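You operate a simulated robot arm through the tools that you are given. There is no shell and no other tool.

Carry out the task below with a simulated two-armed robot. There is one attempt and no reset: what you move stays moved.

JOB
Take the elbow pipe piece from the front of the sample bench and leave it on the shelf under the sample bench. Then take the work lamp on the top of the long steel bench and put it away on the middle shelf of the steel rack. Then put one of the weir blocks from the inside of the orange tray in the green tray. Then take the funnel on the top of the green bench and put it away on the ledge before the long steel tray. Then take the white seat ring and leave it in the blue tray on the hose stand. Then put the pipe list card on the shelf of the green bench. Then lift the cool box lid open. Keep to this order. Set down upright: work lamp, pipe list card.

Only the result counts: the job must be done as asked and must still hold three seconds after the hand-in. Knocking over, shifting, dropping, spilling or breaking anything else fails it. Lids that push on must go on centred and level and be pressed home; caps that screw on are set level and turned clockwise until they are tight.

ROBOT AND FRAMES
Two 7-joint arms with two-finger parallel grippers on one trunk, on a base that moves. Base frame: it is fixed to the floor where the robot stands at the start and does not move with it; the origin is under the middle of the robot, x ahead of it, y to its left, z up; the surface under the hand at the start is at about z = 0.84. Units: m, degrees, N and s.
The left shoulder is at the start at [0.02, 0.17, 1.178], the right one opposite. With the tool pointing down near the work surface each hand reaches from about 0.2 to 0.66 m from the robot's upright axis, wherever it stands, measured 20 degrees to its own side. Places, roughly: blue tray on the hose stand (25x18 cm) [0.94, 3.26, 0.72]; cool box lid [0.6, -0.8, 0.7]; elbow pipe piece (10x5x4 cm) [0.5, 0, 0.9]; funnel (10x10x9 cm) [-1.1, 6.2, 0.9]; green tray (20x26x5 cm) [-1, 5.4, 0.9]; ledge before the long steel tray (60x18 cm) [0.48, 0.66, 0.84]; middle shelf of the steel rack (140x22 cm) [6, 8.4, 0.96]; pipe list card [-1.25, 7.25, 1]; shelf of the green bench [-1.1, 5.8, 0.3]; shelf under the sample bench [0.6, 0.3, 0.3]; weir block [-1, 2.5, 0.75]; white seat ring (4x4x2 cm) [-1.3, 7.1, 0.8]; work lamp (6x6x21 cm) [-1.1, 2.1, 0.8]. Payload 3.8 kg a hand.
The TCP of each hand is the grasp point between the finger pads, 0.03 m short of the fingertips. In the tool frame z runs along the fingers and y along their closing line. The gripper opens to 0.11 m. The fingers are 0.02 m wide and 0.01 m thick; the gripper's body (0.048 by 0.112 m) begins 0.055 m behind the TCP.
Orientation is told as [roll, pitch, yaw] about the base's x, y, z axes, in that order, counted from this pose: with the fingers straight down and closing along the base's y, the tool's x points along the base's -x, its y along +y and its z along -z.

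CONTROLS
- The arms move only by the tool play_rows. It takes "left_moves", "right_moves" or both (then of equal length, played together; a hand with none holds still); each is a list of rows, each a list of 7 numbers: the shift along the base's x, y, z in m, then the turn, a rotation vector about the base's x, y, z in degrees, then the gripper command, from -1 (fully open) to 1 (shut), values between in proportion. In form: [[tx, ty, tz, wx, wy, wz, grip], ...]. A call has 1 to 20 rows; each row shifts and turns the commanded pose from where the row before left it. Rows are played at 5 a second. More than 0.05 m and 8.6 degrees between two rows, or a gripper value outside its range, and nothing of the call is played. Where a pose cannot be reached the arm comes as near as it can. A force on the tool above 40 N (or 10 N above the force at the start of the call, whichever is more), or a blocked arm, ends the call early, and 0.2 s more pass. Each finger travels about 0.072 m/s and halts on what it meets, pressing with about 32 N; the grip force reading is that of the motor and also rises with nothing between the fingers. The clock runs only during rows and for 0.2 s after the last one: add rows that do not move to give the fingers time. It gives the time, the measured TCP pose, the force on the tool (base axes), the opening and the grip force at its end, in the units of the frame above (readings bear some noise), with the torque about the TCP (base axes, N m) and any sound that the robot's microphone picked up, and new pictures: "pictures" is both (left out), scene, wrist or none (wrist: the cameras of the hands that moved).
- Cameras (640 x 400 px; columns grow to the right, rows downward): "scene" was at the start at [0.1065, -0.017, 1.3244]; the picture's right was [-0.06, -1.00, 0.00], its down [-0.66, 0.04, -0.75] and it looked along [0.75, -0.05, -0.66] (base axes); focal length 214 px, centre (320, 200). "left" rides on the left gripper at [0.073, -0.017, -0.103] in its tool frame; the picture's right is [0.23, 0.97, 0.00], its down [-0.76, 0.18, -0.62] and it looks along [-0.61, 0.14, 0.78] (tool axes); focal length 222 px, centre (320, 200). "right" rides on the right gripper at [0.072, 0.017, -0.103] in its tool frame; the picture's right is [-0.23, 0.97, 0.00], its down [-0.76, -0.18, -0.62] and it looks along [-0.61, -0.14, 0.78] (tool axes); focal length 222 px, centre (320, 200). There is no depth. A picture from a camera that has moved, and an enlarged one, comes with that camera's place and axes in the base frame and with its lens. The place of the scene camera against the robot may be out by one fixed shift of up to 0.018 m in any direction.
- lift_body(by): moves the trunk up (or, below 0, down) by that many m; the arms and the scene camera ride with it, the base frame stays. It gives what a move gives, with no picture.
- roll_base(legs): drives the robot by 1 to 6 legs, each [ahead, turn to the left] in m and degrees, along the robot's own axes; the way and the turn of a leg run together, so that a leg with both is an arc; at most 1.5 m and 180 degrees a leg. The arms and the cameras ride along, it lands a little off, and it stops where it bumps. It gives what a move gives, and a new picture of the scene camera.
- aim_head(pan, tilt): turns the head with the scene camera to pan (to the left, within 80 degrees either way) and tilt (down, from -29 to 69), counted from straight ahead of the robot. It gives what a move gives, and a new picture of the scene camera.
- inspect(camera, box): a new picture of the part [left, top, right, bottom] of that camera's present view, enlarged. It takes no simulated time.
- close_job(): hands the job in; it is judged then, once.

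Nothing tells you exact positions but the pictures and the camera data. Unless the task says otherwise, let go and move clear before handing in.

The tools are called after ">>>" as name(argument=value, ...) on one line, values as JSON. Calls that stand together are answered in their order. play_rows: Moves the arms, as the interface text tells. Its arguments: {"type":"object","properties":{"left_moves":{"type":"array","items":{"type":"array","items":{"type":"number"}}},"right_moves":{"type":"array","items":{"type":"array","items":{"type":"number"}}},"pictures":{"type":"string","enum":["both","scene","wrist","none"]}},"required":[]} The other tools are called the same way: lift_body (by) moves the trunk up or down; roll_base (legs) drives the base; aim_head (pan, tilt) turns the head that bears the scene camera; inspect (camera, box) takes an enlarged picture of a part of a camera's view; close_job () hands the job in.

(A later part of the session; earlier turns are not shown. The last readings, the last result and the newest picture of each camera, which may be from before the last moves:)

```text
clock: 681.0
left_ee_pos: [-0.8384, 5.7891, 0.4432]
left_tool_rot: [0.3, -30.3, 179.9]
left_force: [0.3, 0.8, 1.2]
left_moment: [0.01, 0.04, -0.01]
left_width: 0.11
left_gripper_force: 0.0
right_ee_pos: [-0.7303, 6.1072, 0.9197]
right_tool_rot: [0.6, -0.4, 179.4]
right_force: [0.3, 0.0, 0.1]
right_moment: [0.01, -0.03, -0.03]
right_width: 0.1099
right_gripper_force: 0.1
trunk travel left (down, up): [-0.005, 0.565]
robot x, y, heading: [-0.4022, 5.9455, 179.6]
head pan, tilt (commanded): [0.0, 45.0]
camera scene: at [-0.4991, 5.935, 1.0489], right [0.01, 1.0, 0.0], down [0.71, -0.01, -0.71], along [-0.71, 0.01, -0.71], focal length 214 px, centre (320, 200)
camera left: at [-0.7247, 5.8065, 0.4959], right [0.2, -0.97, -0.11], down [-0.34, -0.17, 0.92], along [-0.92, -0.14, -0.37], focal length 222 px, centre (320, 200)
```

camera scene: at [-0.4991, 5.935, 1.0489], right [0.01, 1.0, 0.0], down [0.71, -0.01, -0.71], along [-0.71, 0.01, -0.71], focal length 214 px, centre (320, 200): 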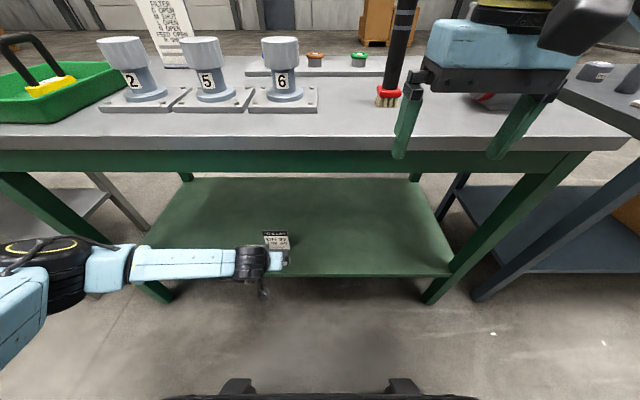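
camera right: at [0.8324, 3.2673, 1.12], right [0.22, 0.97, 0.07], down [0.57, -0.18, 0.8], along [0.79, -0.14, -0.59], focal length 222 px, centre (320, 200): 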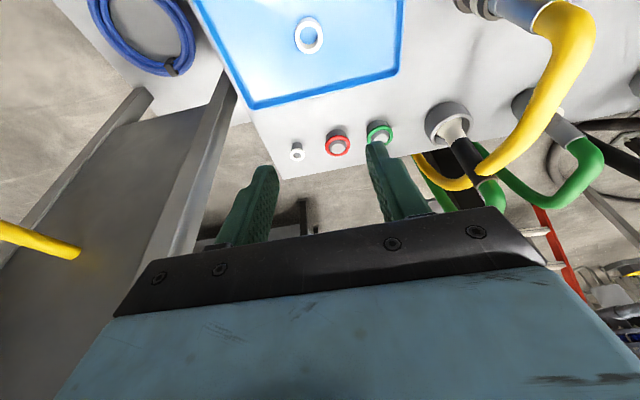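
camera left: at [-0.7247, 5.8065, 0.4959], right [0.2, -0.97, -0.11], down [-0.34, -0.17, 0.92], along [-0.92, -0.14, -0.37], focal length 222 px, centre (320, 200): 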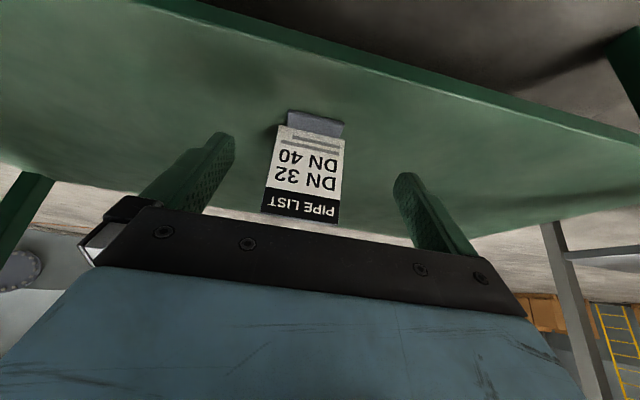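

The card stands upright on the green bench's shelf. I back off, raise the trunk and fold the left arm.

>>> roll_base(legs=[[-0.25, 0]])

>>> lift_body(by=0.27)

>>> play_rows(left_moves=[[0.01, 0, 0.045, 0, 0, 0, -1], [0.01, 0, 0.045, 0, 0, 0, -1], [0.01, 0, 0.045, 0, 0, 0, -1], [0.01, 0, 0.045, 0, 0, 0, -1], [0.01, 0, 0.045, 0, -7.5, 0, -1], [0.01, 0, 0.045, 0, -7.5, 0, -1], [0.01, 0, 0.045, 0, -7.5, 0, -1], [0.01, 0, 0.045, 0, -7.5, 0, -1], [0.01, 0, 0.045, 0, 0, 0, -1], [0.01, 0, 0.04, 0, 0, 0, -1], [0, 0, 0, 0, 0, 0, -1]], pictures="scene")

```text
clock: 682.8
left_ee_pos: [-0.5932, 5.7882, 0.4419]
left_tool_rot: [0.3, -30.3, 179.9]
left_force: [0.1, 0.1, -0.6]
left_moment: [0.02, -0.05, -0.02]
left_width: 0.11
left_gripper_force: 0.0
right_ee_pos: [-0.4829, 6.1047, 0.9195]
right_tool_rot: [0.6, -0.5, 179.2]
right_force: [0.2, -0.6, 1.3]
right_moment: [-0.04, 0.01, 0.01]
right_width: 0.1099
right_gripper_force: 0.1
trunk travel left (down, up): [-0.005, 0.565]
robot x, y, heading: [-0.1511, 5.9441, 179.3]
head pan, tilt (commanded): [0.0, 45.0]
camera scene: at [-0.252, 5.9328, 1.0489], right [0.01, 1.0, 0.0], down [0.71, -0.01, -0.71], along [-0.71, 0.01, -0.71], focal length 214 px, centre (320, 200)
```

scene: 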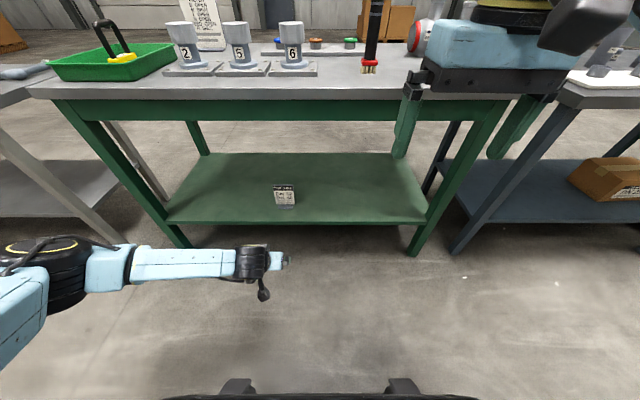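

```text
clock: 685.6
left_ee_pos: [-0.592, 5.7881, 0.7108]
left_tool_rot: [0.4, -30.2, 179.9]
left_force: [-0.2, -0.3, -0.3]
left_moment: [0.01, -0.01, 0.01]
left_width: 0.1101
left_gripper_force: 0.0
right_ee_pos: [-0.4821, 6.1052, 1.1887]
right_tool_rot: [0.6, -0.5, 179.2]
right_force: [0.2, -0.3, -0.2]
right_moment: [0.04, -0.01, 0.03]
right_width: 0.1099
right_gripper_force: 0.0
trunk travel left (down, up): [-0.275, 0.295]
robot x, y, heading: [-0.152, 5.9418, 179.4]
head pan, tilt (commanded): [0.0, 45.0]
```

```text
clock: 688.0
left_ee_pos: [-0.494, 5.7868, 1.1554]
left_tool_rot: [0.1, -0.2, 179.7]
left_force: [0.2, -0.7, -0.1]
left_moment: [0.06, 0.0, -0.02]
left_width: 0.1097
left_gripper_force: 0.1
right_ee_pos: [-0.4834, 6.1048, 1.188]
right_tool_rot: [0.5, -0.6, 179.2]
right_force: [0.7, 0.8, 0.0]
right_moment: [0.0, 0.0, -0.02]
right_width: 0.1101
right_gripper_force: 0.1
trunk travel left (down, up): [-0.275, 0.295]
robot x, y, heading: [-0.1494, 5.9414, 179.3]
head pan, tilt (commanded): [0.0, 45.0]
camera scene: at [-0.2524, 5.9326, 1.3188], right [0.01, 1.0, 0.0], down [0.71, -0.01, -0.71], along [-0.71, 0.01, -0.71], focal length 214 px, centre (320, 200)
```

scene: 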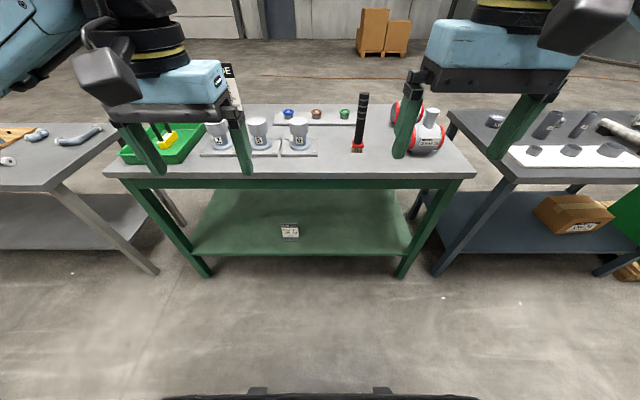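

The card is upright on the shelf. Last task: the cool box lid. I drive south past the sample bench.

>>> roll_base(legs=[[0, 90.5], [1.45, 0], [1.45, 0]])

>>> roll_base(legs=[[1.45, 0], [1.4, 0]])

>>> aim_head(pan=20, tilt=28)

```text
clock: 705.8
left_ee_pos: [0.0663, 2.7249, 1.1573]
left_tool_rot: [0.2, -0.4, -90.1]
left_force: [-0.4, -0.6, 1.1]
left_moment: [-0.03, 0.0, 0.03]
left_width: 0.11
left_gripper_force: 0.1
right_ee_pos: [-0.2522, 2.7356, 1.19]
right_tool_rot: [0.6, -0.5, -90.8]
right_force: [0.4, -0.3, 0.1]
right_moment: [0.02, 0.0, -0.01]
right_width: 0.1101
right_gripper_force: 0.1
trunk travel left (down, up): [-0.275, 0.295]
robot x, y, heading: [-0.0944, 3.0664, -90.4]
head pan, tilt (commanded): [0.0, 45.0]
camera scene: at [-0.0901, 2.9527, 1.3188], right [-1.0, 0.01, 0.0], down [0.01, 0.71, -0.71], along [-0.01, -0.71, -0.71], focal length 214 px, centre (320, 200)
```

scene: 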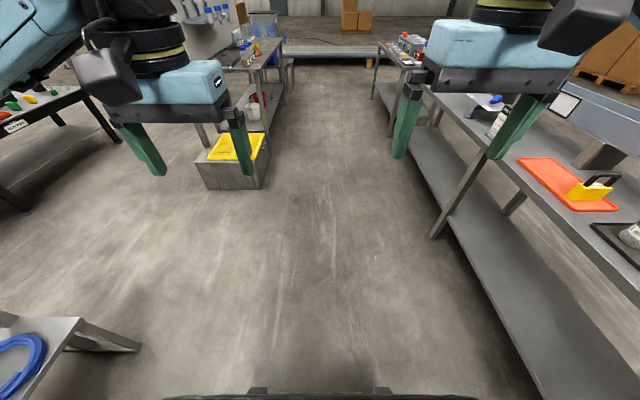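

```text
clock: 719.6
left_ee_pos: [0.0314, -0.1303, 1.155]
left_tool_rot: [0.2, -0.4, -90.3]
left_force: [0.0, -0.4, 0.0]
left_moment: [0.02, 0.02, 0.0]
left_width: 0.1099
left_gripper_force: 0.0
right_ee_pos: [-0.2874, -0.1185, 1.189]
right_tool_rot: [0.6, -0.4, -90.7]
right_force: [0.2, -0.4, 0.2]
right_moment: [0.01, -0.01, 0.02]
right_width: 0.1099
right_gripper_force: 0.0
trunk travel left (down, up): [-0.275, 0.295]
robot x, y, heading: [-0.1259, 0.2121, -90.5]
head pan, tilt (commanded): [0.0, 45.0]
camera scene: at [-0.1242, 0.0988, 1.3188], right [-1.0, 0.01, 0.0], down [0.01, 0.71, -0.71], along [-0.01, -0.71, -0.71], focal length 214 px, centre (320, 200)
```

scene: 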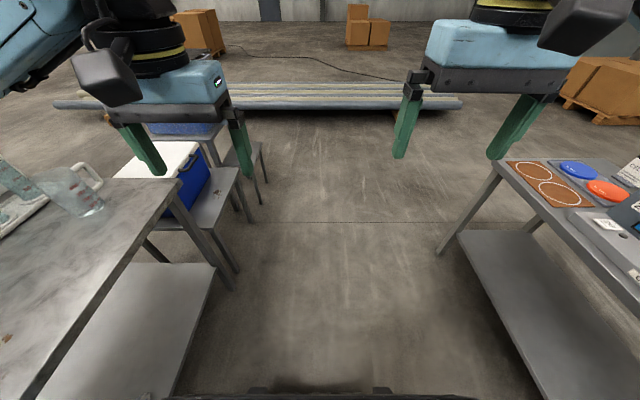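

```text
clock: 720.4
left_ee_pos: [0.0311, -0.1297, 1.1559]
left_tool_rot: [0.2, -0.4, -90.3]
left_force: [0.0, 0.3, 0.4]
left_moment: [-0.02, 0.0, -0.01]
left_width: 0.1099
left_gripper_force: 0.1
right_ee_pos: [-0.2858, -0.1178, 1.1896]
right_tool_rot: [0.6, -0.5, -90.8]
right_force: [-1.0, -0.9, 0.4]
right_moment: [-0.01, 0.01, 0.01]
right_width: 0.1099
right_gripper_force: 0.0
trunk travel left (down, up): [-0.275, 0.295]
robot x, y, heading: [-0.1234, 0.2155, -91.1]
head pan, tilt (commanded): [20.0, 28.0]
camera scene: at [-0.0931, 0.0942, 1.3446], right [-0.94, -0.33, 0.0], down [-0.15, 0.44, -0.88], along [0.29, -0.83, -0.47], focal length 214 px, centre (320, 200)
```

scene: 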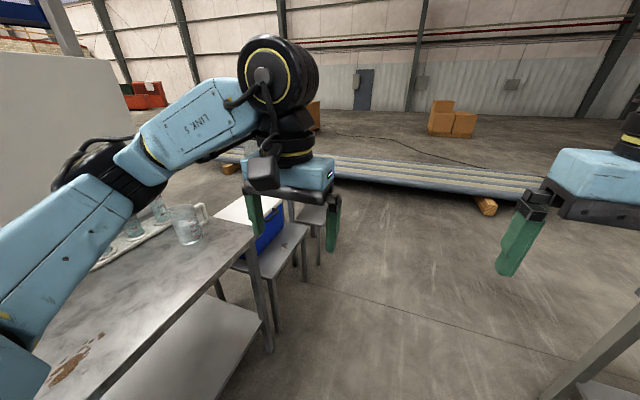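

I drive on south and turn to face the cool box.

>>> roll_base(legs=[[0.92, 0], [0, 90.5]])

>>> aim_head(pan=0, tilt=42)

>>> inspect(camera="scene", box=[160, 100, 480, 300])

```text
clock: 729.1
left_ee_pos: [0.2014, -0.5394, 1.1571]
left_tool_rot: [0.2, -0.3, 2.0]
left_force: [-0.5, -0.1, 0.4]
left_moment: [-0.01, -0.02, 0.01]
left_width: 0.11
left_gripper_force: 0.1
right_ee_pos: [0.2033, -0.8568, 1.1896]
right_tool_rot: [0.5, -0.4, 1.5]
right_force: [0.5, 0.2, 0.5]
right_moment: [0.03, 0.0, 0.01]
right_width: 0.1099
right_gripper_force: 0.0
trunk travel left (down, up): [-0.275, 0.295]
robot x, y, heading: [-0.1346, -0.7106, 1.6]
head pan, tilt (commanded): [20.0, 28.0]
camera scene: at [-0.0278, -0.6861, 1.3446], right [0.37, -0.93, 0.0], down [-0.44, -0.17, -0.88], along [0.82, 0.33, -0.47], focal length 214 px, centre (320, 200)
```

scene: 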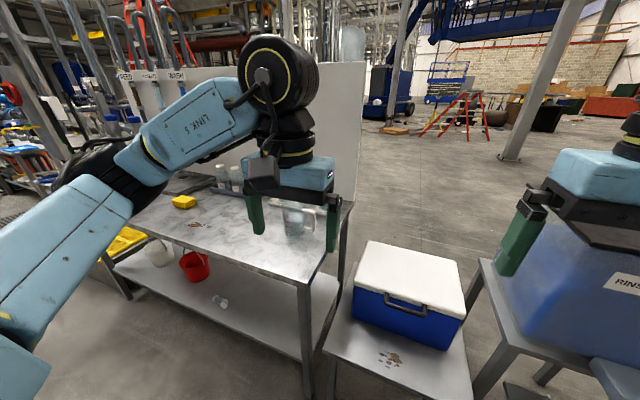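

```text
clock: 730.0
left_ee_pos: [0.2012, -0.5387, 1.1562]
left_tool_rot: [0.3, -0.3, 1.9]
left_force: [0.6, -1.5, 0.2]
left_moment: [0.0, 0.0, 0.02]
left_width: 0.1101
left_gripper_force: 0.0
right_ee_pos: [0.2028, -0.8574, 1.1895]
right_tool_rot: [0.5, -0.5, 1.5]
right_force: [0.7, 0.0, -0.4]
right_moment: [0.0, -0.02, 0.01]
right_width: 0.1101
right_gripper_force: 0.0
trunk travel left (down, up): [-0.275, 0.295]
robot x, y, heading: [-0.1381, -0.7062, 1.6]
head pan, tilt (commanded): [0.0, 42.0]
camera scene: at [-0.029, -0.7173, 1.3232], right [0.03, -1.0, 0.0], down [-0.67, -0.02, -0.74], along [0.74, 0.02, -0.67], focal length 214 px, centre (320, 200)
```

scene: 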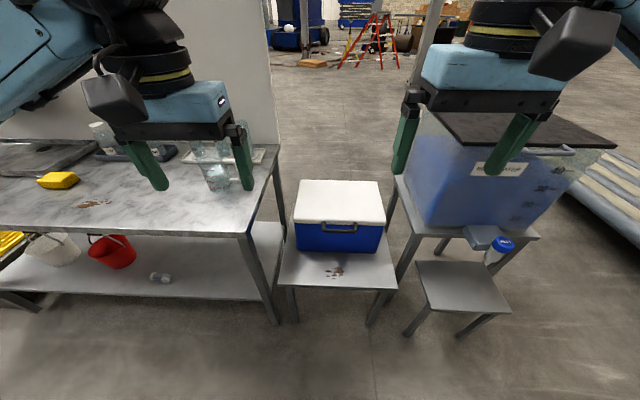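

```text
2.00 times, centred on (320, 200) of scene
camera zoom: at [-0.029, -0.7173, 1.3232], right [0.03, -1.0, 0.0], down [-0.67, -0.02, -0.74], along [0.74, 0.02, -0.67], focal length 429 px, centre (320, 200)
```

zoom: 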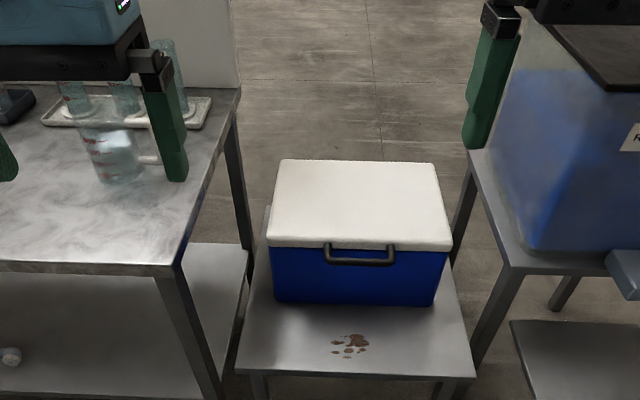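

The cool box has a U-handle at the lid's front edge; the hinge is at the back (x≈0.81). I drive nearer and look at the handle with the right wrist camera.

>>> roll_base(legs=[[0.14, -1]])

>>> play_rows(right_moves=[[0.0, 0.02, -0.03, 0, 0, 0, -1], [0.0, 0.02, -0.03, 0, 0, 0, -1], [0.0, 0.02, -0.03, 0, 0, 0, -1], [0.0, 0.02, -0.03, 0, 0, 0, -1], [0, 0, 0, 0, 0, 0, -1]])

>>> inspect(camera="right", box=[200, 0, 520, 200])

```text
clock: 731.3
left_ee_pos: [0.3433, -0.5437, 1.1554]
left_tool_rot: [0.2, -0.1, 0.8]
left_force: [0.3, 0.0, 0.1]
left_moment: [0.02, 0.02, 0.02]
left_width: 0.11
left_gripper_force: 0.1
right_ee_pos: [0.3381, -0.8611, 1.1894]
right_tool_rot: [0.6, -0.5, 0.4]
right_force: [-0.2, -0.6, -0.5]
right_moment: [-0.01, 0.04, 0.01]
right_width: 0.1097
right_gripper_force: 0.2
trunk travel left (down, up): [-0.275, 0.295]
robot x, y, heading: [0.0032, -0.7091, 0.3]
head pan, tilt (commanded): [0.0, 42.0]
camera scene: at [0.1101, -0.7171, 1.3231], right [0.01, -1.0, 0.0], down [-0.67, -0.01, -0.74], along [0.74, 0.01, -0.67], focal length 214 px, centre (320, 200)
```

scene: 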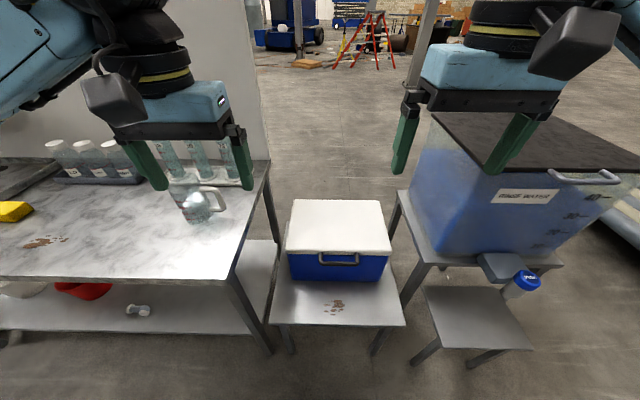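

```text
clock: 732.5
left_ee_pos: [0.3418, -0.5437, 1.1569]
left_tool_rot: [0.3, -0.3, 0.9]
left_force: [-0.8, 1.0, 0.4]
left_moment: [0.0, -0.01, -0.02]
left_width: 0.11
left_gripper_force: 0.0
right_ee_pos: [0.3356, -0.78, 1.0713]
right_tool_rot: [0.6, -0.5, 0.3]
right_force: [-0.3, 0.1, -0.7]
right_moment: [0.01, -0.04, 0.02]
right_width: 0.1101
right_gripper_force: 0.0
trunk travel left (down, up): [-0.275, 0.295]
robot x, y, heading: [0.0029, -0.7039, 0.5]
head pan, tilt (commanded): [0.0, 42.0]
camera scene: at [0.1087, -0.7173, 1.3232], right [0.01, -1.0, 0.0], down [-0.67, -0.01, -0.74], along [0.74, 0.01, -0.67], focal length 214 px, centre (320, 200)
camera right: at [0.2632, -0.7651, 1.1729], right [0.22, 0.97, 0.01], down [0.76, -0.18, 0.63], along [0.61, -0.13, -0.78], focal length 222 px, centre (320, 200)
```

scene: 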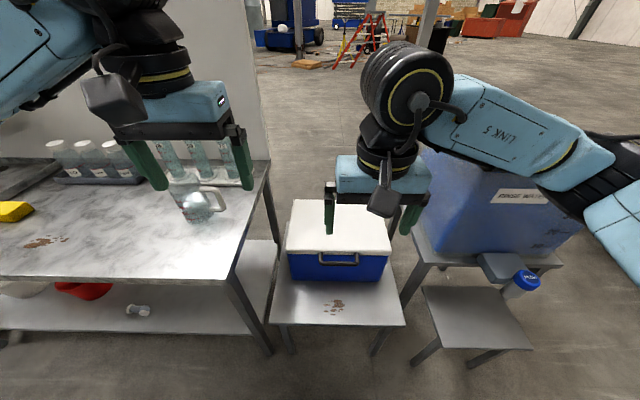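
right: 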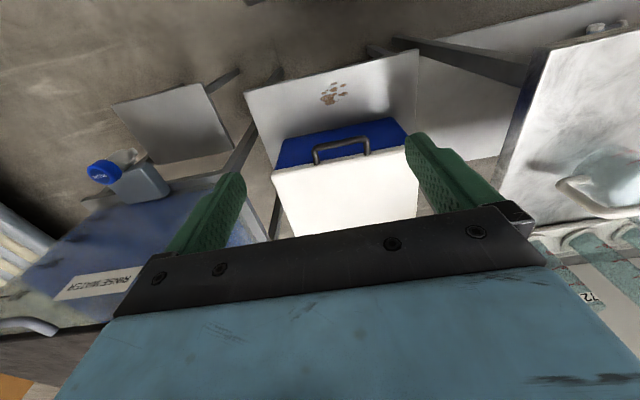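

```text
2.00 times, centred on (360, 100) of right
camera zoom: at [0.2632, -0.7651, 1.1729], right [0.22, 0.97, 0.01], down [0.76, -0.18, 0.63], along [0.61, -0.13, -0.78], focal length 444 px, centre (240, 400)
```

zoom: 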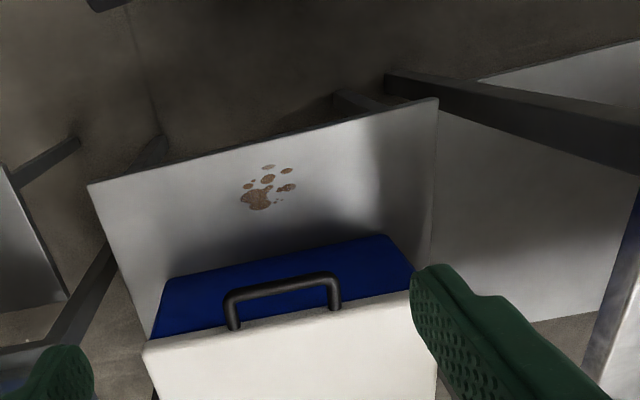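

The handle bar is at x≈0.493, y -0.83…-0.70, about 3.5 cm before the lid's front edge. I plan to lift it from below with closed fingers held horizontally and then push the lid back. I lower the trunk 15 cm and tilt the right hand forward.

>>> lift_body(by=-0.15)

>>> play_rows(right_moves=[[0.01, 0.001, 0, 0, -8.2, 0, 0], [0.01, 0.001, 0, 0, -8.2, 0, 1], [0.01, 0.001, 0, 0, -8.2, 0, 1], [0.01, 0.001, 0, 0, -8.2, 0, 1], [0.01, 0.001, 0, 0, -8.2, 0, 1], [0.01, 0.001, 0, 0, -8.2, 0, 1], [0.01, 0.001, 0, 0, -8.2, 0, 1], [0.01, 0.001, 0, 0, -8.2, 0, 1], [0.005, 0.001, 0, 0, -8.2, 0, 1], [0, 0.001, 0, 0, -8.2, 0, 1], [0, 0, 0, 0, 0, 0, 1]])

```text
clock: 734.2
left_ee_pos: [0.3434, -0.544, 1.0067]
left_tool_rot: [0.2, -0.2, 0.9]
left_force: [-0.1, -0.1, 0.1]
left_moment: [0.02, 0.01, 0.01]
left_width: 0.1102
left_gripper_force: 0.1
right_ee_pos: [0.3353, -0.7792, 0.9206]
right_tool_rot: [0.6, -0.5, 0.3]
right_force: [-0.6, -0.4, 0.8]
right_moment: [0.0, 0.0, -0.05]
right_width: 0.11
right_gripper_force: 0.1
trunk travel left (down, up): [-0.125, 0.445]
robot x, y, heading: [0.0045, -0.708, 0.6]
head pan, tilt (commanded): [0.0, 42.0]
```

```text
clock: 736.6
left_ee_pos: [0.3417, -0.5442, 1.0065]
left_tool_rot: [0.2, -0.2, 0.9]
left_force: [0.8, 0.2, -0.5]
left_moment: [-0.01, 0.0, 0.01]
left_width: 0.1104
left_gripper_force: 0.0
right_ee_pos: [0.4214, -0.7705, 0.9204]
right_tool_rot: [-1.7, -82.7, 2.3]
right_force: [0.1, 0.0, -0.6]
right_moment: [-0.01, -0.01, -0.03]
right_width: 0.0
right_gripper_force: 32.3
trunk travel left (down, up): [-0.125, 0.445]
robot x, y, heading: [0.0046, -0.705, 0.2]
head pan, tilt (commanded): [0.0, 42.0]
camera scene: at [0.1088, -0.7171, 1.1732], right [0.01, -1.0, 0.0], down [-0.67, -0.01, -0.74], along [0.74, 0.01, -0.67], focal length 214 px, centre (320, 200)
camera right: at [0.31, -0.7557, 0.8608], right [0.02, 0.97, 0.22], down [-0.52, -0.18, 0.84], along [0.85, -0.13, 0.5], focal length 222 px, centre (320, 200)
```

scene: 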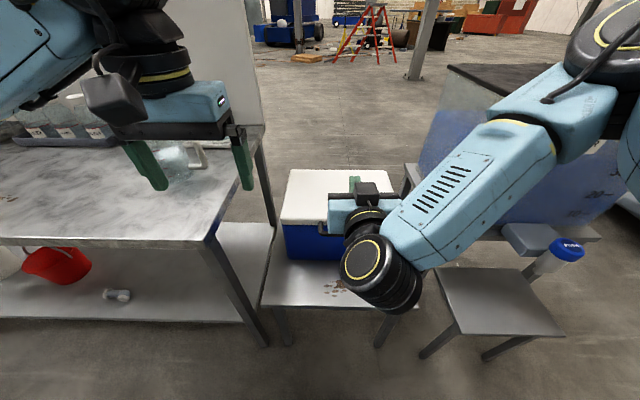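
right: 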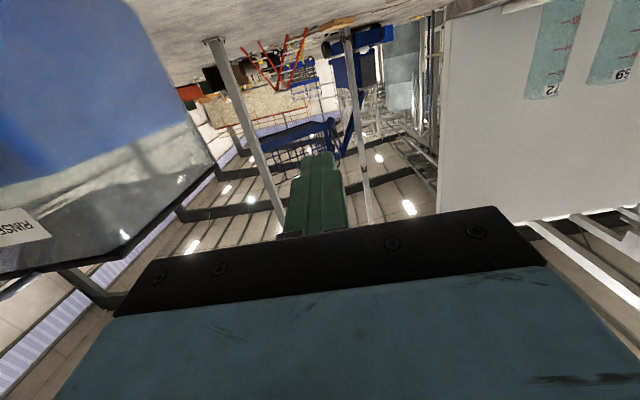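

>>> inspect(camera="scene", box=[260, 150, 420, 270])

>>> play_rows(right_moves=[[-0.01, 0, -0.04, 0, 0, 0, 1], [-0.01, 0, -0.04, 0, 0, 0, 1], [-0.01, 0, -0.04, 0, 0, 0, 1], [0, 0, -0.04, 0, 0, 0, 1], [0, 0, -0.04, 0, 0, 0, 1], [0, 0, 0, 0, 0, 0, 1]])

```text
3.33 times, centred on (340, 210) of scene
camera zoom: at [0.1088, -0.7171, 1.1732], right [0.01, -1.0, 0.0], down [-0.67, -0.01, -0.74], along [0.74, 0.01, -0.67], focal length 715 px, centre (253, 167)
```

zoom: 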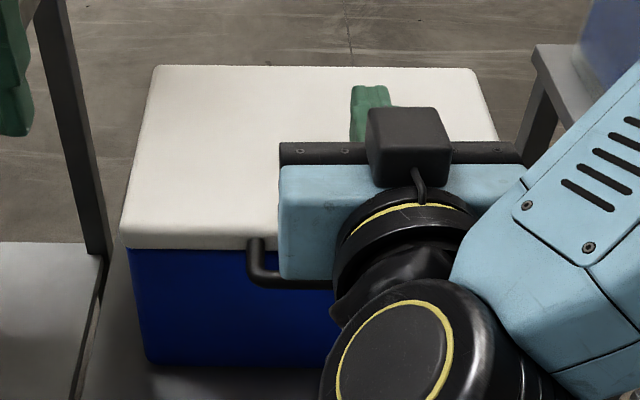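

```text
clock: 738.0
left_ee_pos: [0.3424, -0.5423, 1.007]
left_tool_rot: [0.2, -0.3, 0.8]
left_force: [-0.6, 0.5, -0.1]
left_moment: [-0.01, -0.01, 0.0]
left_width: 0.1101
left_gripper_force: 0.0
right_ee_pos: [0.3902, -0.7325, 0.7483]
right_tool_rot: [-2.2, -82.4, 2.6]
right_force: [0.8, 0.3, 0.0]
right_moment: [0.01, -0.01, 0.01]
right_width: 0.0
right_gripper_force: 32.0
right hand out of reach, approached as far as the arm can: row 4, 5
trunk travel left (down, up): [-0.125, 0.445]
robot x, y, heading: [0.0074, -0.7066, 0.5]
head pan, tilt (commanded): [0.0, 42.0]
camera scene: at [0.1088, -0.717, 1.1732], right [0.01, -1.0, 0.0], down [-0.67, -0.01, -0.74], along [0.74, 0.01, -0.67], focal length 214 px, centre (320, 200)
camera right: at [0.2797, -0.7179, 0.6897], right [0.02, 0.98, 0.22], down [-0.51, -0.18, 0.84], along [0.86, -0.13, 0.5], focal length 222 px, centre (320, 200)
```

scene: 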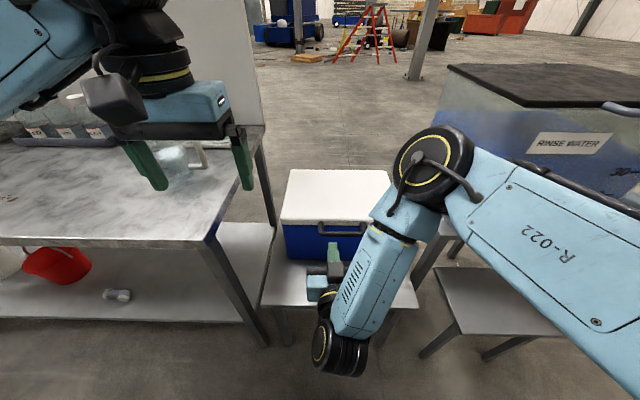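
right: 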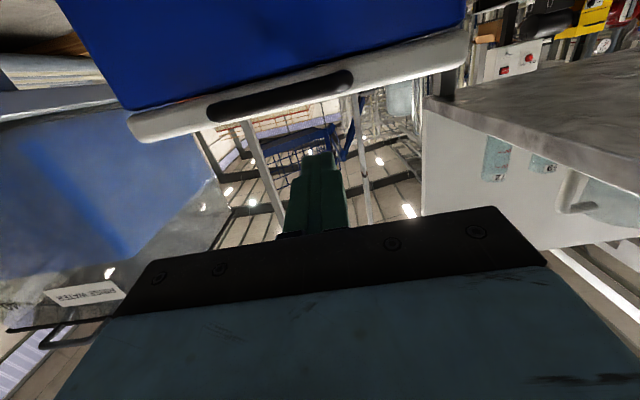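

The horizontal low pose is out of reach, but the wrist view fixes the bar: x≈0.493, z≈0.703. Better plan: grip the bar from above with a vertical hand closing along x, and follow the hinge arc. I bring the hand back up to vertical first.

>>> play_rows(right_moves=[[0, 0, 0.04, 0, 0, 0, 1], [0, 0, 0.04, 0, 0, 0, 1], [0, 0, 0.04, 0, 0, 0, 1], [0.01, 0, 0.04, 0, 0, 0, 1], [0.01, 0, 0.04, 0, 0, 0, 1], [0, 0, 0, 0, 8.2, 0, 1], [0, 0, 0, 0, 8.2, 0, 1], [0, 0, 0, 0, 8.2, 0, 1], [0, 0, 0, 0, 8.2, 0, 1], [0, 0, 0, 0, 8.2, 0, 1], [0, 0, 0, 0, 8.2, 0, 1], [0, 0, 0, 0, 8.2, 0, 1], [0, 0, 0, 0, 8.2, 0, 1], [0, 0, 0, 0, 8.2, 0, 1], [0, 0, 0, 0, 8.2, 0, 1], [0, 0, 0, 0, 0, 0, 0]], pictures="scene")

>>> lift_body(by=0.15)

```text
clock: 741.5
left_ee_pos: [0.3421, -0.5434, 1.0073]
left_tool_rot: [0.3, -0.4, 0.8]
left_force: [0.0, 0.0, -0.1]
left_moment: [0.03, 0.02, 0.01]
left_width: 0.1098
left_gripper_force: 0.0
right_ee_pos: [0.4127, -0.7346, 0.9515]
right_tool_rot: [0.6, -0.3, 0.3]
right_force: [0.1, 0.2, 0.2]
right_moment: [-0.01, -0.03, 0.02]
right_width: 0.0534
right_gripper_force: 0.4
trunk travel left (down, up): [-0.125, 0.445]
robot x, y, heading: [0.0034, -0.7055, 0.7]
head pan, tilt (commanded): [0.0, 42.0]
camera scene: at [0.1088, -0.7171, 1.1732], right [0.01, -1.0, 0.0], down [-0.67, -0.01, -0.74], along [0.74, 0.01, -0.67], focal length 214 px, centre (320, 200)
```

scene: 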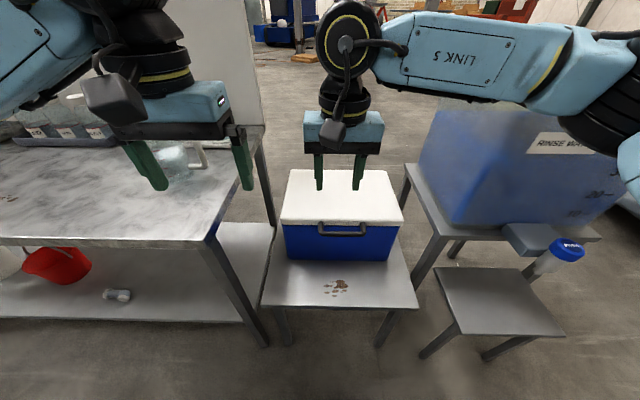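

```text
clock: 743.2
left_ee_pos: [0.3432, -0.5433, 1.1578]
left_tool_rot: [0.3, -0.4, 0.9]
left_force: [0.2, -0.5, -0.9]
left_moment: [-0.02, 0.01, 0.01]
left_width: 0.1098
left_gripper_force: 0.1
right_ee_pos: [0.4138, -0.7343, 1.1022]
right_tool_rot: [0.5, -0.5, 0.3]
right_force: [0.1, 0.6, 0.1]
right_moment: [-0.01, -0.03, 0.03]
right_width: 0.0549
right_gripper_force: 0.2
trunk travel left (down, up): [-0.275, 0.295]
robot x, y, heading: [0.0017, -0.7088, 0.5]
head pan, tilt (commanded): [0.0, 42.0]
```

I now turn the right hand 90° about the vertical so that it closes along x.

>>> play_rows(right_moves=[[0, -0.003, 0, 0, 0, 8.2, 0], [0, -0.003, 0, 0, 0, 8.2, 0], [0, -0.003, 0, 0, 0, 8.2, 0], [0, -0.003, 0, 0, 0, 8.2, 0], [0, -0.003, 0, 0, 0, 8.2, 0], [0, -0.003, 0, 0, 0, 8.2, 0], [0, -0.003, 0, 0, 0, 8.2, 0], [0, -0.003, 0, 0, 0, 8.2, 0], [0, -0.003, 0, 0, 0, 8.2, 0], [0, -0.002, 0, 0, 0, 8.2, 0], [0, 0, 0, 0, 0, 7.5, 0], [0, 0, 0, 0, 0, 0, 0]])

```text
clock: 745.8
left_ee_pos: [0.3419, -0.5433, 1.1577]
left_tool_rot: [0.2, -0.3, 0.8]
left_force: [0.2, 0.5, -0.1]
left_moment: [0.0, 0.0, 0.01]
left_width: 0.1102
left_gripper_force: 0.1
right_ee_pos: [0.4073, -0.7565, 1.1011]
right_tool_rot: [0.6, -0.6, 74.2]
right_force: [-1.2, 1.4, -0.2]
right_moment: [0.02, 0.0, 0.0]
right_width: 0.0548
right_gripper_force: 0.0
right hand out of reach, approached as far as the arm can: row 9, 10, 11
trunk travel left (down, up): [-0.275, 0.295]
robot x, y, heading: [0.002, -0.7056, 0.5]
head pan, tilt (commanded): [0.0, 42.0]
camera scene: at [0.1088, -0.7171, 1.3232], right [0.01, -1.0, 0.0], down [-0.67, -0.01, -0.74], along [0.74, 0.01, -0.67], focal length 214 px, centre (320, 200)
camera right: at [0.373, -0.8237, 1.203], right [-0.87, 0.49, 0.01], down [0.38, 0.68, 0.63], along [0.3, 0.55, -0.78], focal length 222 px, centre (320, 200)
```

scene: 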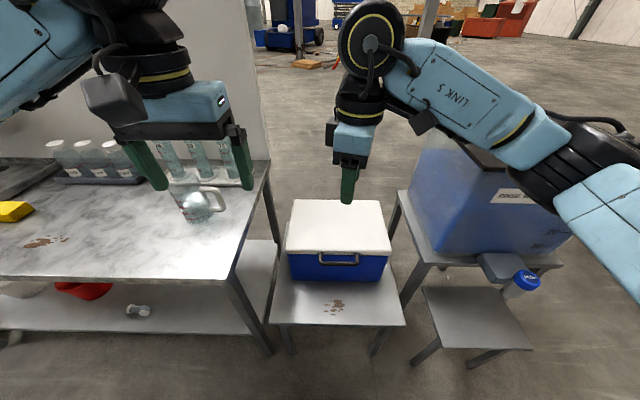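
right: 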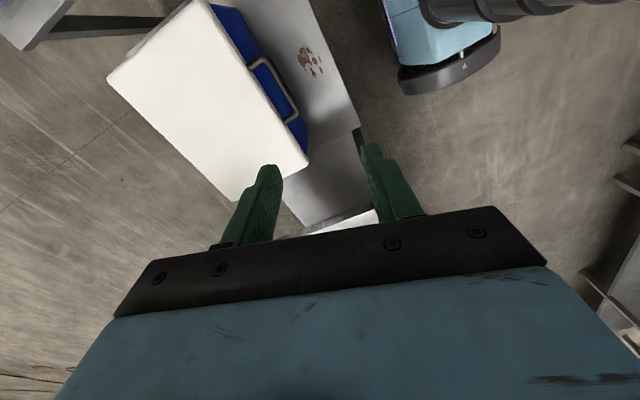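

The wrist stops at +74°. I try the other direction.

>>> play_rows(right_moves=[[0, 0, 0, 0, 0, -8.5, 0], [0, 0, 0, 0, 0, -8.5, 0], [0, 0, 0, 0, 0, -8.5, 0], [0, 0, 0, 0, 0, -8.5, 0], [0, 0, 0, 0, 0, -8.5, 0], [0, 0, 0, 0, 0, -8.5, 0], [0, 0, 0, 0, 0, -8.5, 0], [0, 0, 0, 0, 0, -8.5, 0], [0, 0, 0, 0, 0, -8.5, 0], [0, 0, 0, 0, 0, -8.5, 0], [0, 0, 0, 0, 0, -8.5, 0], [0, 0, 0, 0, 0, -8.5, 0], [0, 0, 0, 0, 0, -8.5, 0], [0, 0, 0, 0, 0, -8.5, 0], [0, 0, 0, 0, 0, -8.5, 0], [0, 0, 0, 0, 0, -8.5, 0], [0, 0, 0, 0, 0, -8.5, 0], [0, 0, 0, 0, 0, -8.5, 0], [0, 0, 0, 0, 0, -8.5, 0], [0, 0, 0, 0, 0, 0, 0]])

```text
clock: 750.0
left_ee_pos: [0.3431, -0.5432, 1.1584]
left_tool_rot: [0.1, -0.3, 0.9]
left_force: [-0.5, 0.0, -0.3]
left_moment: [-0.01, -0.01, 0.0]
left_width: 0.1101
left_gripper_force: 0.1
right_ee_pos: [0.4072, -0.7593, 1.1021]
right_tool_rot: [0.6, -0.5, -87.6]
right_force: [0.5, 0.3, 0.0]
right_moment: [-0.01, 0.01, -0.03]
right_width: 0.0549
right_gripper_force: 0.1
trunk travel left (down, up): [-0.275, 0.295]
robot x, y, heading: [0.0036, -0.7066, 0.4]
head pan, tilt (commanded): [0.0, 42.0]
camera scene: at [0.1088, -0.7171, 1.3232], right [0.01, -1.0, 0.0], down [-0.67, -0.01, -0.74], along [0.74, 0.01, -0.67], focal length 214 px, centre (320, 200)
camera right: at [0.4214, -0.6854, 1.2035], right [0.98, -0.19, 0.01], down [-0.15, -0.76, 0.63], along [-0.11, -0.62, -0.78], focal length 222 px, centre (320, 200)
```

scene: 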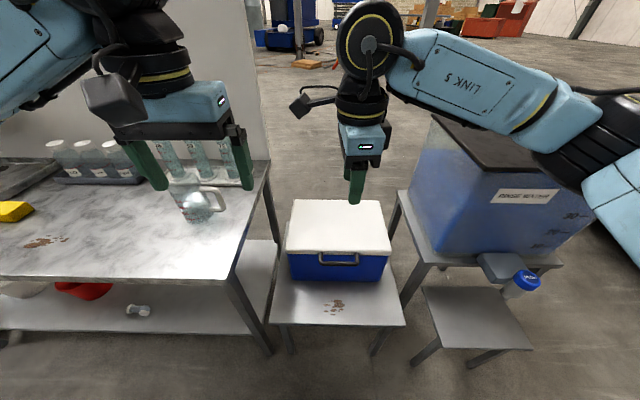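
right: 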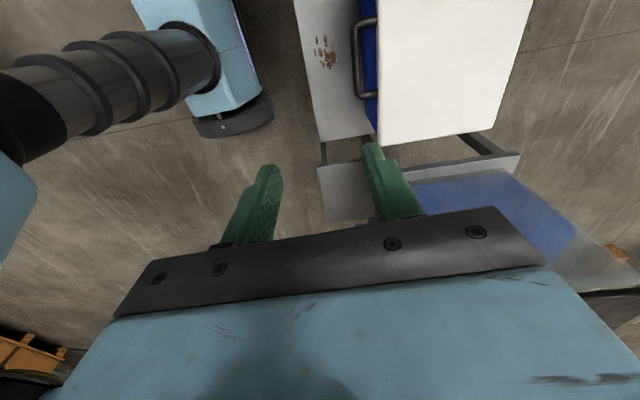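

The −88° side works; the hand now closes along x with a clear view of the handle. I drive 8.5 cm ahead and come down partway.

>>> roll_base(legs=[[0.085, 0]])

>>> play_rows(right_moves=[[0, 0, -0.04, 0, 0, -2, 0.2], [0, 0, -0.04, 0, 0, 0, 0.3], [0, 0, -0.04, 0, 0, 0, 0.4], [0, 0, -0.04, 0, 0, 0, 0.4], [0, 0, -0.04, 0, 0, 0, 0.4], [0, 0, -0.04, 0, 0, 0, 0.4], [0, 0, 0, 0, 0, 0, 0.4]])

>>> inspect(camera="right", box=[220, 40, 460, 190])

```text
clock: 751.1
left_ee_pos: [0.4292, -0.5422, 1.1565]
left_tool_rot: [0.3, -0.3, 0.8]
left_force: [0.2, 0.2, 0.2]
left_moment: [0.03, 0.04, -0.03]
left_width: 0.1099
left_gripper_force: 0.1
right_ee_pos: [0.4942, -0.7579, 1.1009]
right_tool_rot: [0.6, -0.5, -87.5]
right_force: [-0.3, -0.3, 0.4]
right_moment: [-0.02, 0.03, 0.0]
right_width: 0.0551
right_gripper_force: 0.1
trunk travel left (down, up): [-0.275, 0.295]
robot x, y, heading: [0.0844, -0.7029, 0.4]
head pan, tilt (commanded): [0.0, 42.0]
camera scene: at [0.1958, -0.7164, 1.3231], right [0.01, -1.0, 0.0], down [-0.67, -0.01, -0.74], along [0.74, 0.01, -0.67], focal length 214 px, centre (320, 200)
```

scene: 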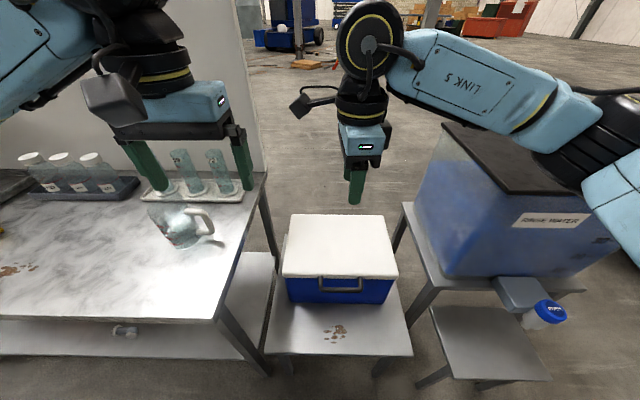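

```text
clock: 752.7
left_ee_pos: [0.4279, -0.5434, 1.1563]
left_tool_rot: [0.2, -0.5, 0.8]
left_force: [-0.4, 0.0, -0.5]
left_moment: [0.0, -0.04, 0.01]
left_width: 0.1103
left_gripper_force: 0.1
right_ee_pos: [0.4948, -0.7561, 0.8635]
right_tool_rot: [0.8, -0.4, -89.5]
right_force: [0.4, -0.3, 0.0]
right_moment: [0.0, 0.03, 0.01]
right_width: 0.0329
right_gripper_force: 0.0
trunk travel left (down, up): [-0.275, 0.295]
robot x, y, heading: [0.0931, -0.7036, 0.4]
head pan, tilt (commanded): [0.0, 42.0]
camera scene: at [0.1946, -0.7164, 1.3232], right [0.01, -1.0, 0.0], down [-0.67, -0.01, -0.74], along [0.74, 0.01, -0.67], focal length 214 px, centre (320, 200)
camera right: at [0.5102, -0.6846, 0.9642], right [0.98, -0.22, 0.01], down [-0.18, -0.76, 0.63], along [-0.13, -0.62, -0.78], focal length 222 px, centre (320, 200)
```

scene: 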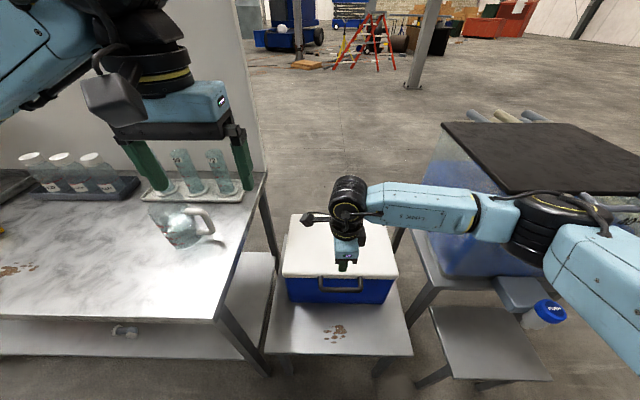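
right: 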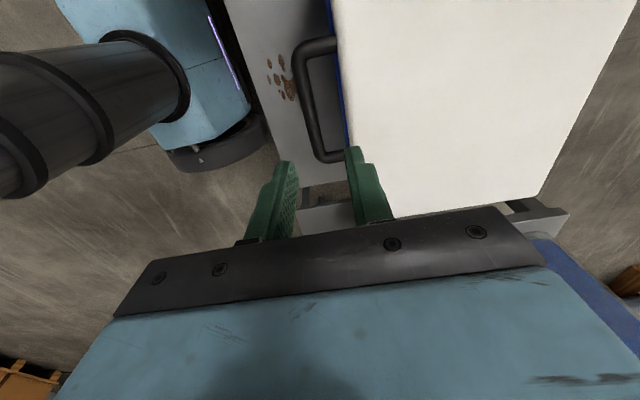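

```text
2.67 times, centred on (340, 115) of right
camera zoom: at [0.5102, -0.6846, 0.9642], right [0.98, -0.22, 0.01], down [-0.18, -0.76, 0.63], along [-0.13, -0.62, -0.78], focal length 592 px, centre (267, 427)
```

zoom: 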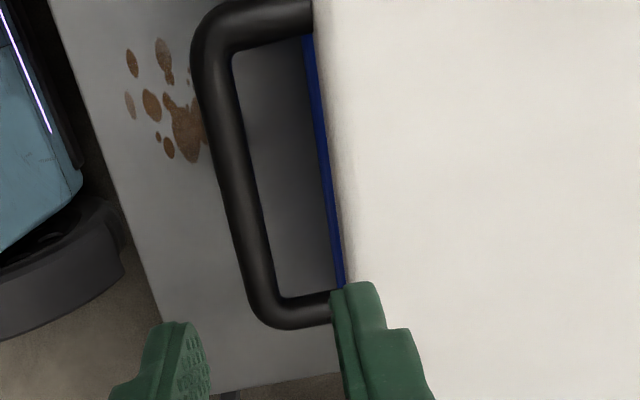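

The bar is at x≈0.482. I shift 12 mm toward me and lower so the fingers straddle it.

>>> play_rows(right_moves=[[-0.0125, -0.003, 0, 0, 0, 0, 0.4], [0, 0, -0.04, 0, 0, 0, 0.4], [0, 0, -0.04, 0, 0, 0, 0.4], [0, 0, -0.02, 0, 0, 0, 0.4], [0, 0, 0, 0, 0, 0, 0.4]], pictures="wrist")

>>> inspect(camera="right", box=[220, 60, 460, 210])

```text
clock: 753.9
left_ee_pos: [0.4284, -0.5433, 1.1574]
left_tool_rot: [0.1, -0.3, 0.8]
left_force: [-0.2, 0.6, 0.7]
left_moment: [0.01, 0.04, 0.02]
left_width: 0.11
left_gripper_force: 0.1
right_ee_pos: [0.4811, -0.7605, 0.7609]
right_tool_rot: [0.6, -0.6, -89.5]
right_force: [-0.1, 0.0, -0.3]
right_moment: [-0.02, 0.03, -0.01]
right_width: 0.0329
right_gripper_force: 0.0
trunk travel left (down, up): [-0.275, 0.295]
robot x, y, heading: [0.0886, -0.7055, 0.7]
head pan, tilt (commanded): [0.0, 42.0]
camera right: at [0.4968, -0.6879, 0.8626], right [0.98, -0.22, 0.01], down [-0.18, -0.76, 0.63], along [-0.13, -0.62, -0.78], focal length 222 px, centre (320, 200)
```

right: 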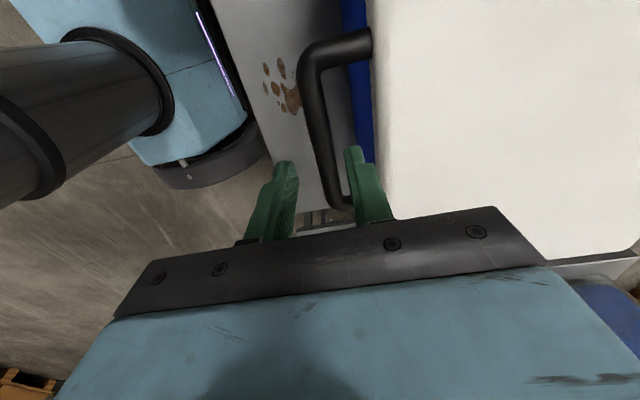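

```text
2.67 times, centred on (340, 135) of right
camera zoom: at [0.4968, -0.6879, 0.8626], right [0.98, -0.22, 0.01], down [-0.18, -0.76, 0.63], along [-0.13, -0.62, -0.78], focal length 592 px, centre (267, 373)
```

zoom: 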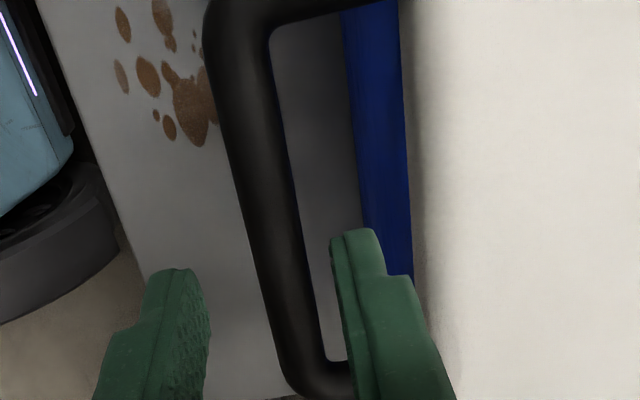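

The bar is centred between the fingers. I lower the last 4.5 cm and close on it.

>>> play_rows(right_moves=[[0, 0, -0.02, 0, 0, 0, 0.4], [0, 0, -0.02, 0, 0, 0, 0.4], [0, 0, -0.005, 0, 0, 0, 0.4], [0, 0, 0, 0, 0, 0, 0.4]], pictures="wrist")

>>> inspect(camera="right", box=[220, 80, 460, 230])

```text
clock: 754.9
left_ee_pos: [0.4275, -0.5435, 1.1565]
left_tool_rot: [0.2, -0.3, 0.8]
left_force: [-0.1, 0.4, -0.9]
left_moment: [-0.02, 0.0, -0.01]
left_width: 0.1101
left_gripper_force: 0.1
right_ee_pos: [0.4809, -0.7596, 0.7155]
right_tool_rot: [0.7, -0.5, -89.5]
right_force: [0.0, -0.1, 0.0]
right_moment: [0.02, -0.03, 0.01]
right_width: 0.0328
right_gripper_force: 0.0
trunk travel left (down, up): [-0.275, 0.295]
robot x, y, heading: [0.0898, -0.7073, 0.6]
head pan, tilt (commanded): [0.0, 42.0]
camera right: at [0.4968, -0.6877, 0.8176], right [0.98, -0.22, 0.01], down [-0.18, -0.76, 0.63], along [-0.13, -0.62, -0.78], focal length 222 px, centre (320, 200)
```

right: 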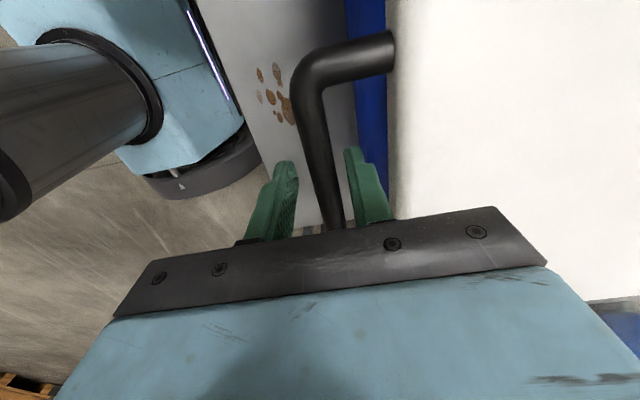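

```text
2.67 times, centred on (340, 155) of right
camera zoom: at [0.4968, -0.6877, 0.8176], right [0.98, -0.22, 0.01], down [-0.18, -0.76, 0.63], along [-0.13, -0.62, -0.78], focal length 592 px, centre (267, 320)
```

zoom: 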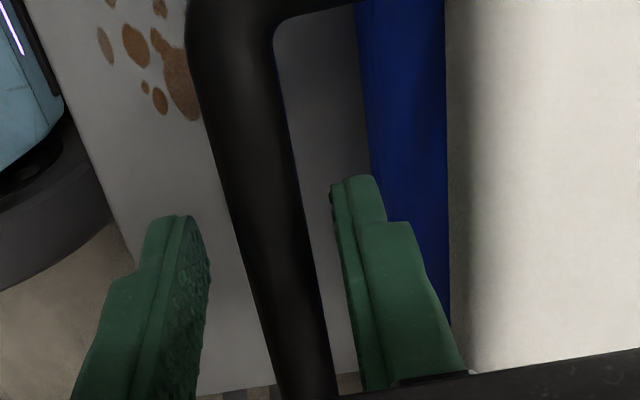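

>>> play_rows(right_moves=[[0, 0, 0, 0, 0, 0, 0.6], [0, 0, 0, 0, 0, 0, 0.8], [0, 0, 0, 0, 0, 0, 1], [0, 0, 0, 0, 0, 0, 1]], pictures="wrist")

```text
clock: 755.9
left_ee_pos: [0.4302, -0.5423, 1.1555]
left_tool_rot: [0.2, -0.2, 0.8]
left_force: [-1.0, -0.2, 0.0]
left_moment: [0.0, 0.0, -0.01]
left_width: 0.11
left_gripper_force: 0.0
right_ee_pos: [0.4844, -0.759, 0.7153]
right_tool_rot: [0.8, -0.5, -89.6]
right_force: [22.0, 3.5, -2.7]
right_moment: [0.24, -0.41, -0.44]
right_width: 0.0154
right_gripper_force: 44.9
trunk travel left (down, up): [-0.275, 0.295]
robot x, y, heading: [0.0914, -0.7057, 0.4]
head pan, tilt (commanded): [0.0, 42.0]
camera right: at [0.5, -0.6879, 0.8182], right [0.98, -0.22, 0.02], down [-0.18, -0.76, 0.63], along [-0.13, -0.61, -0.78], focal length 222 px, centre (320, 200)
```

right: 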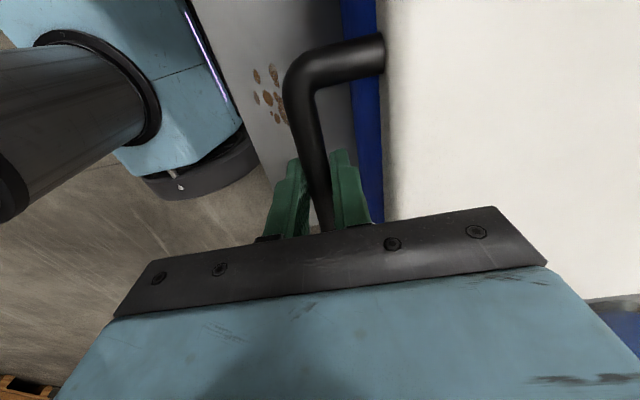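

Bar gripped. I relieve the sideways force and start lifting along the hinge arc in small steps.

>>> play_rows(right_moves=[[0.004, 0, 0, 0, 0, 0, 1], [0, 0, 0.008, 0, 0, 0, 1], [0.001, 0, 0.01, 0, 0, 0, 1], [0.002, 0, 0.01, 0, 0, 0, 1], [0, 0, 0, 0, 0, 0, 1]], pictures="both")

```text
clock: 757.1
left_ee_pos: [0.4286, -0.5415, 1.1569]
left_tool_rot: [0.2, -0.3, 0.9]
left_force: [-0.2, -1.2, -0.1]
left_moment: [0.01, 0.0, 0.0]
left_width: 0.1097
left_gripper_force: 0.1
right_ee_pos: [0.4862, -0.7604, 0.7452]
right_tool_rot: [0.5, -0.6, -89.6]
right_force: [4.5, 5.7, -3.1]
right_moment: [-0.28, 0.16, -0.46]
right_width: 0.0157
right_gripper_force: 45.0
trunk travel left (down, up): [-0.275, 0.295]
robot x, y, heading: [0.089, -0.7041, 0.2]
head pan, tilt (commanded): [0.0, 42.0]
camera scene: at [0.1953, -0.7159, 1.3231], right [0.01, -1.0, 0.0], down [-0.67, -0.01, -0.74], along [0.74, 0.01, -0.67], focal length 214 px, centre (320, 200)
camera right: at [0.5034, -0.6878, 0.8464], right [0.98, -0.22, 0.01], down [-0.18, -0.76, 0.63], along [-0.13, -0.62, -0.78], focal length 222 px, centre (320, 200)
```

scene: 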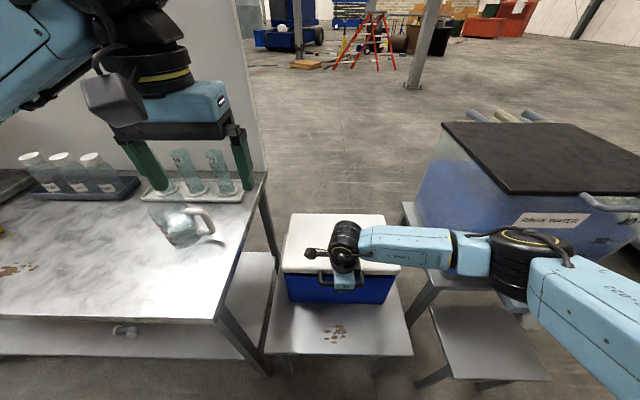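
right: 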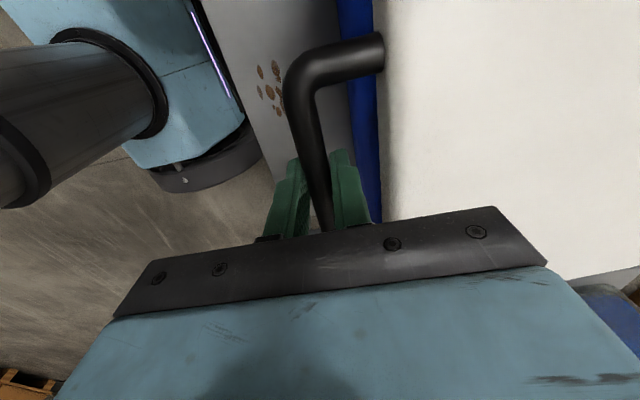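

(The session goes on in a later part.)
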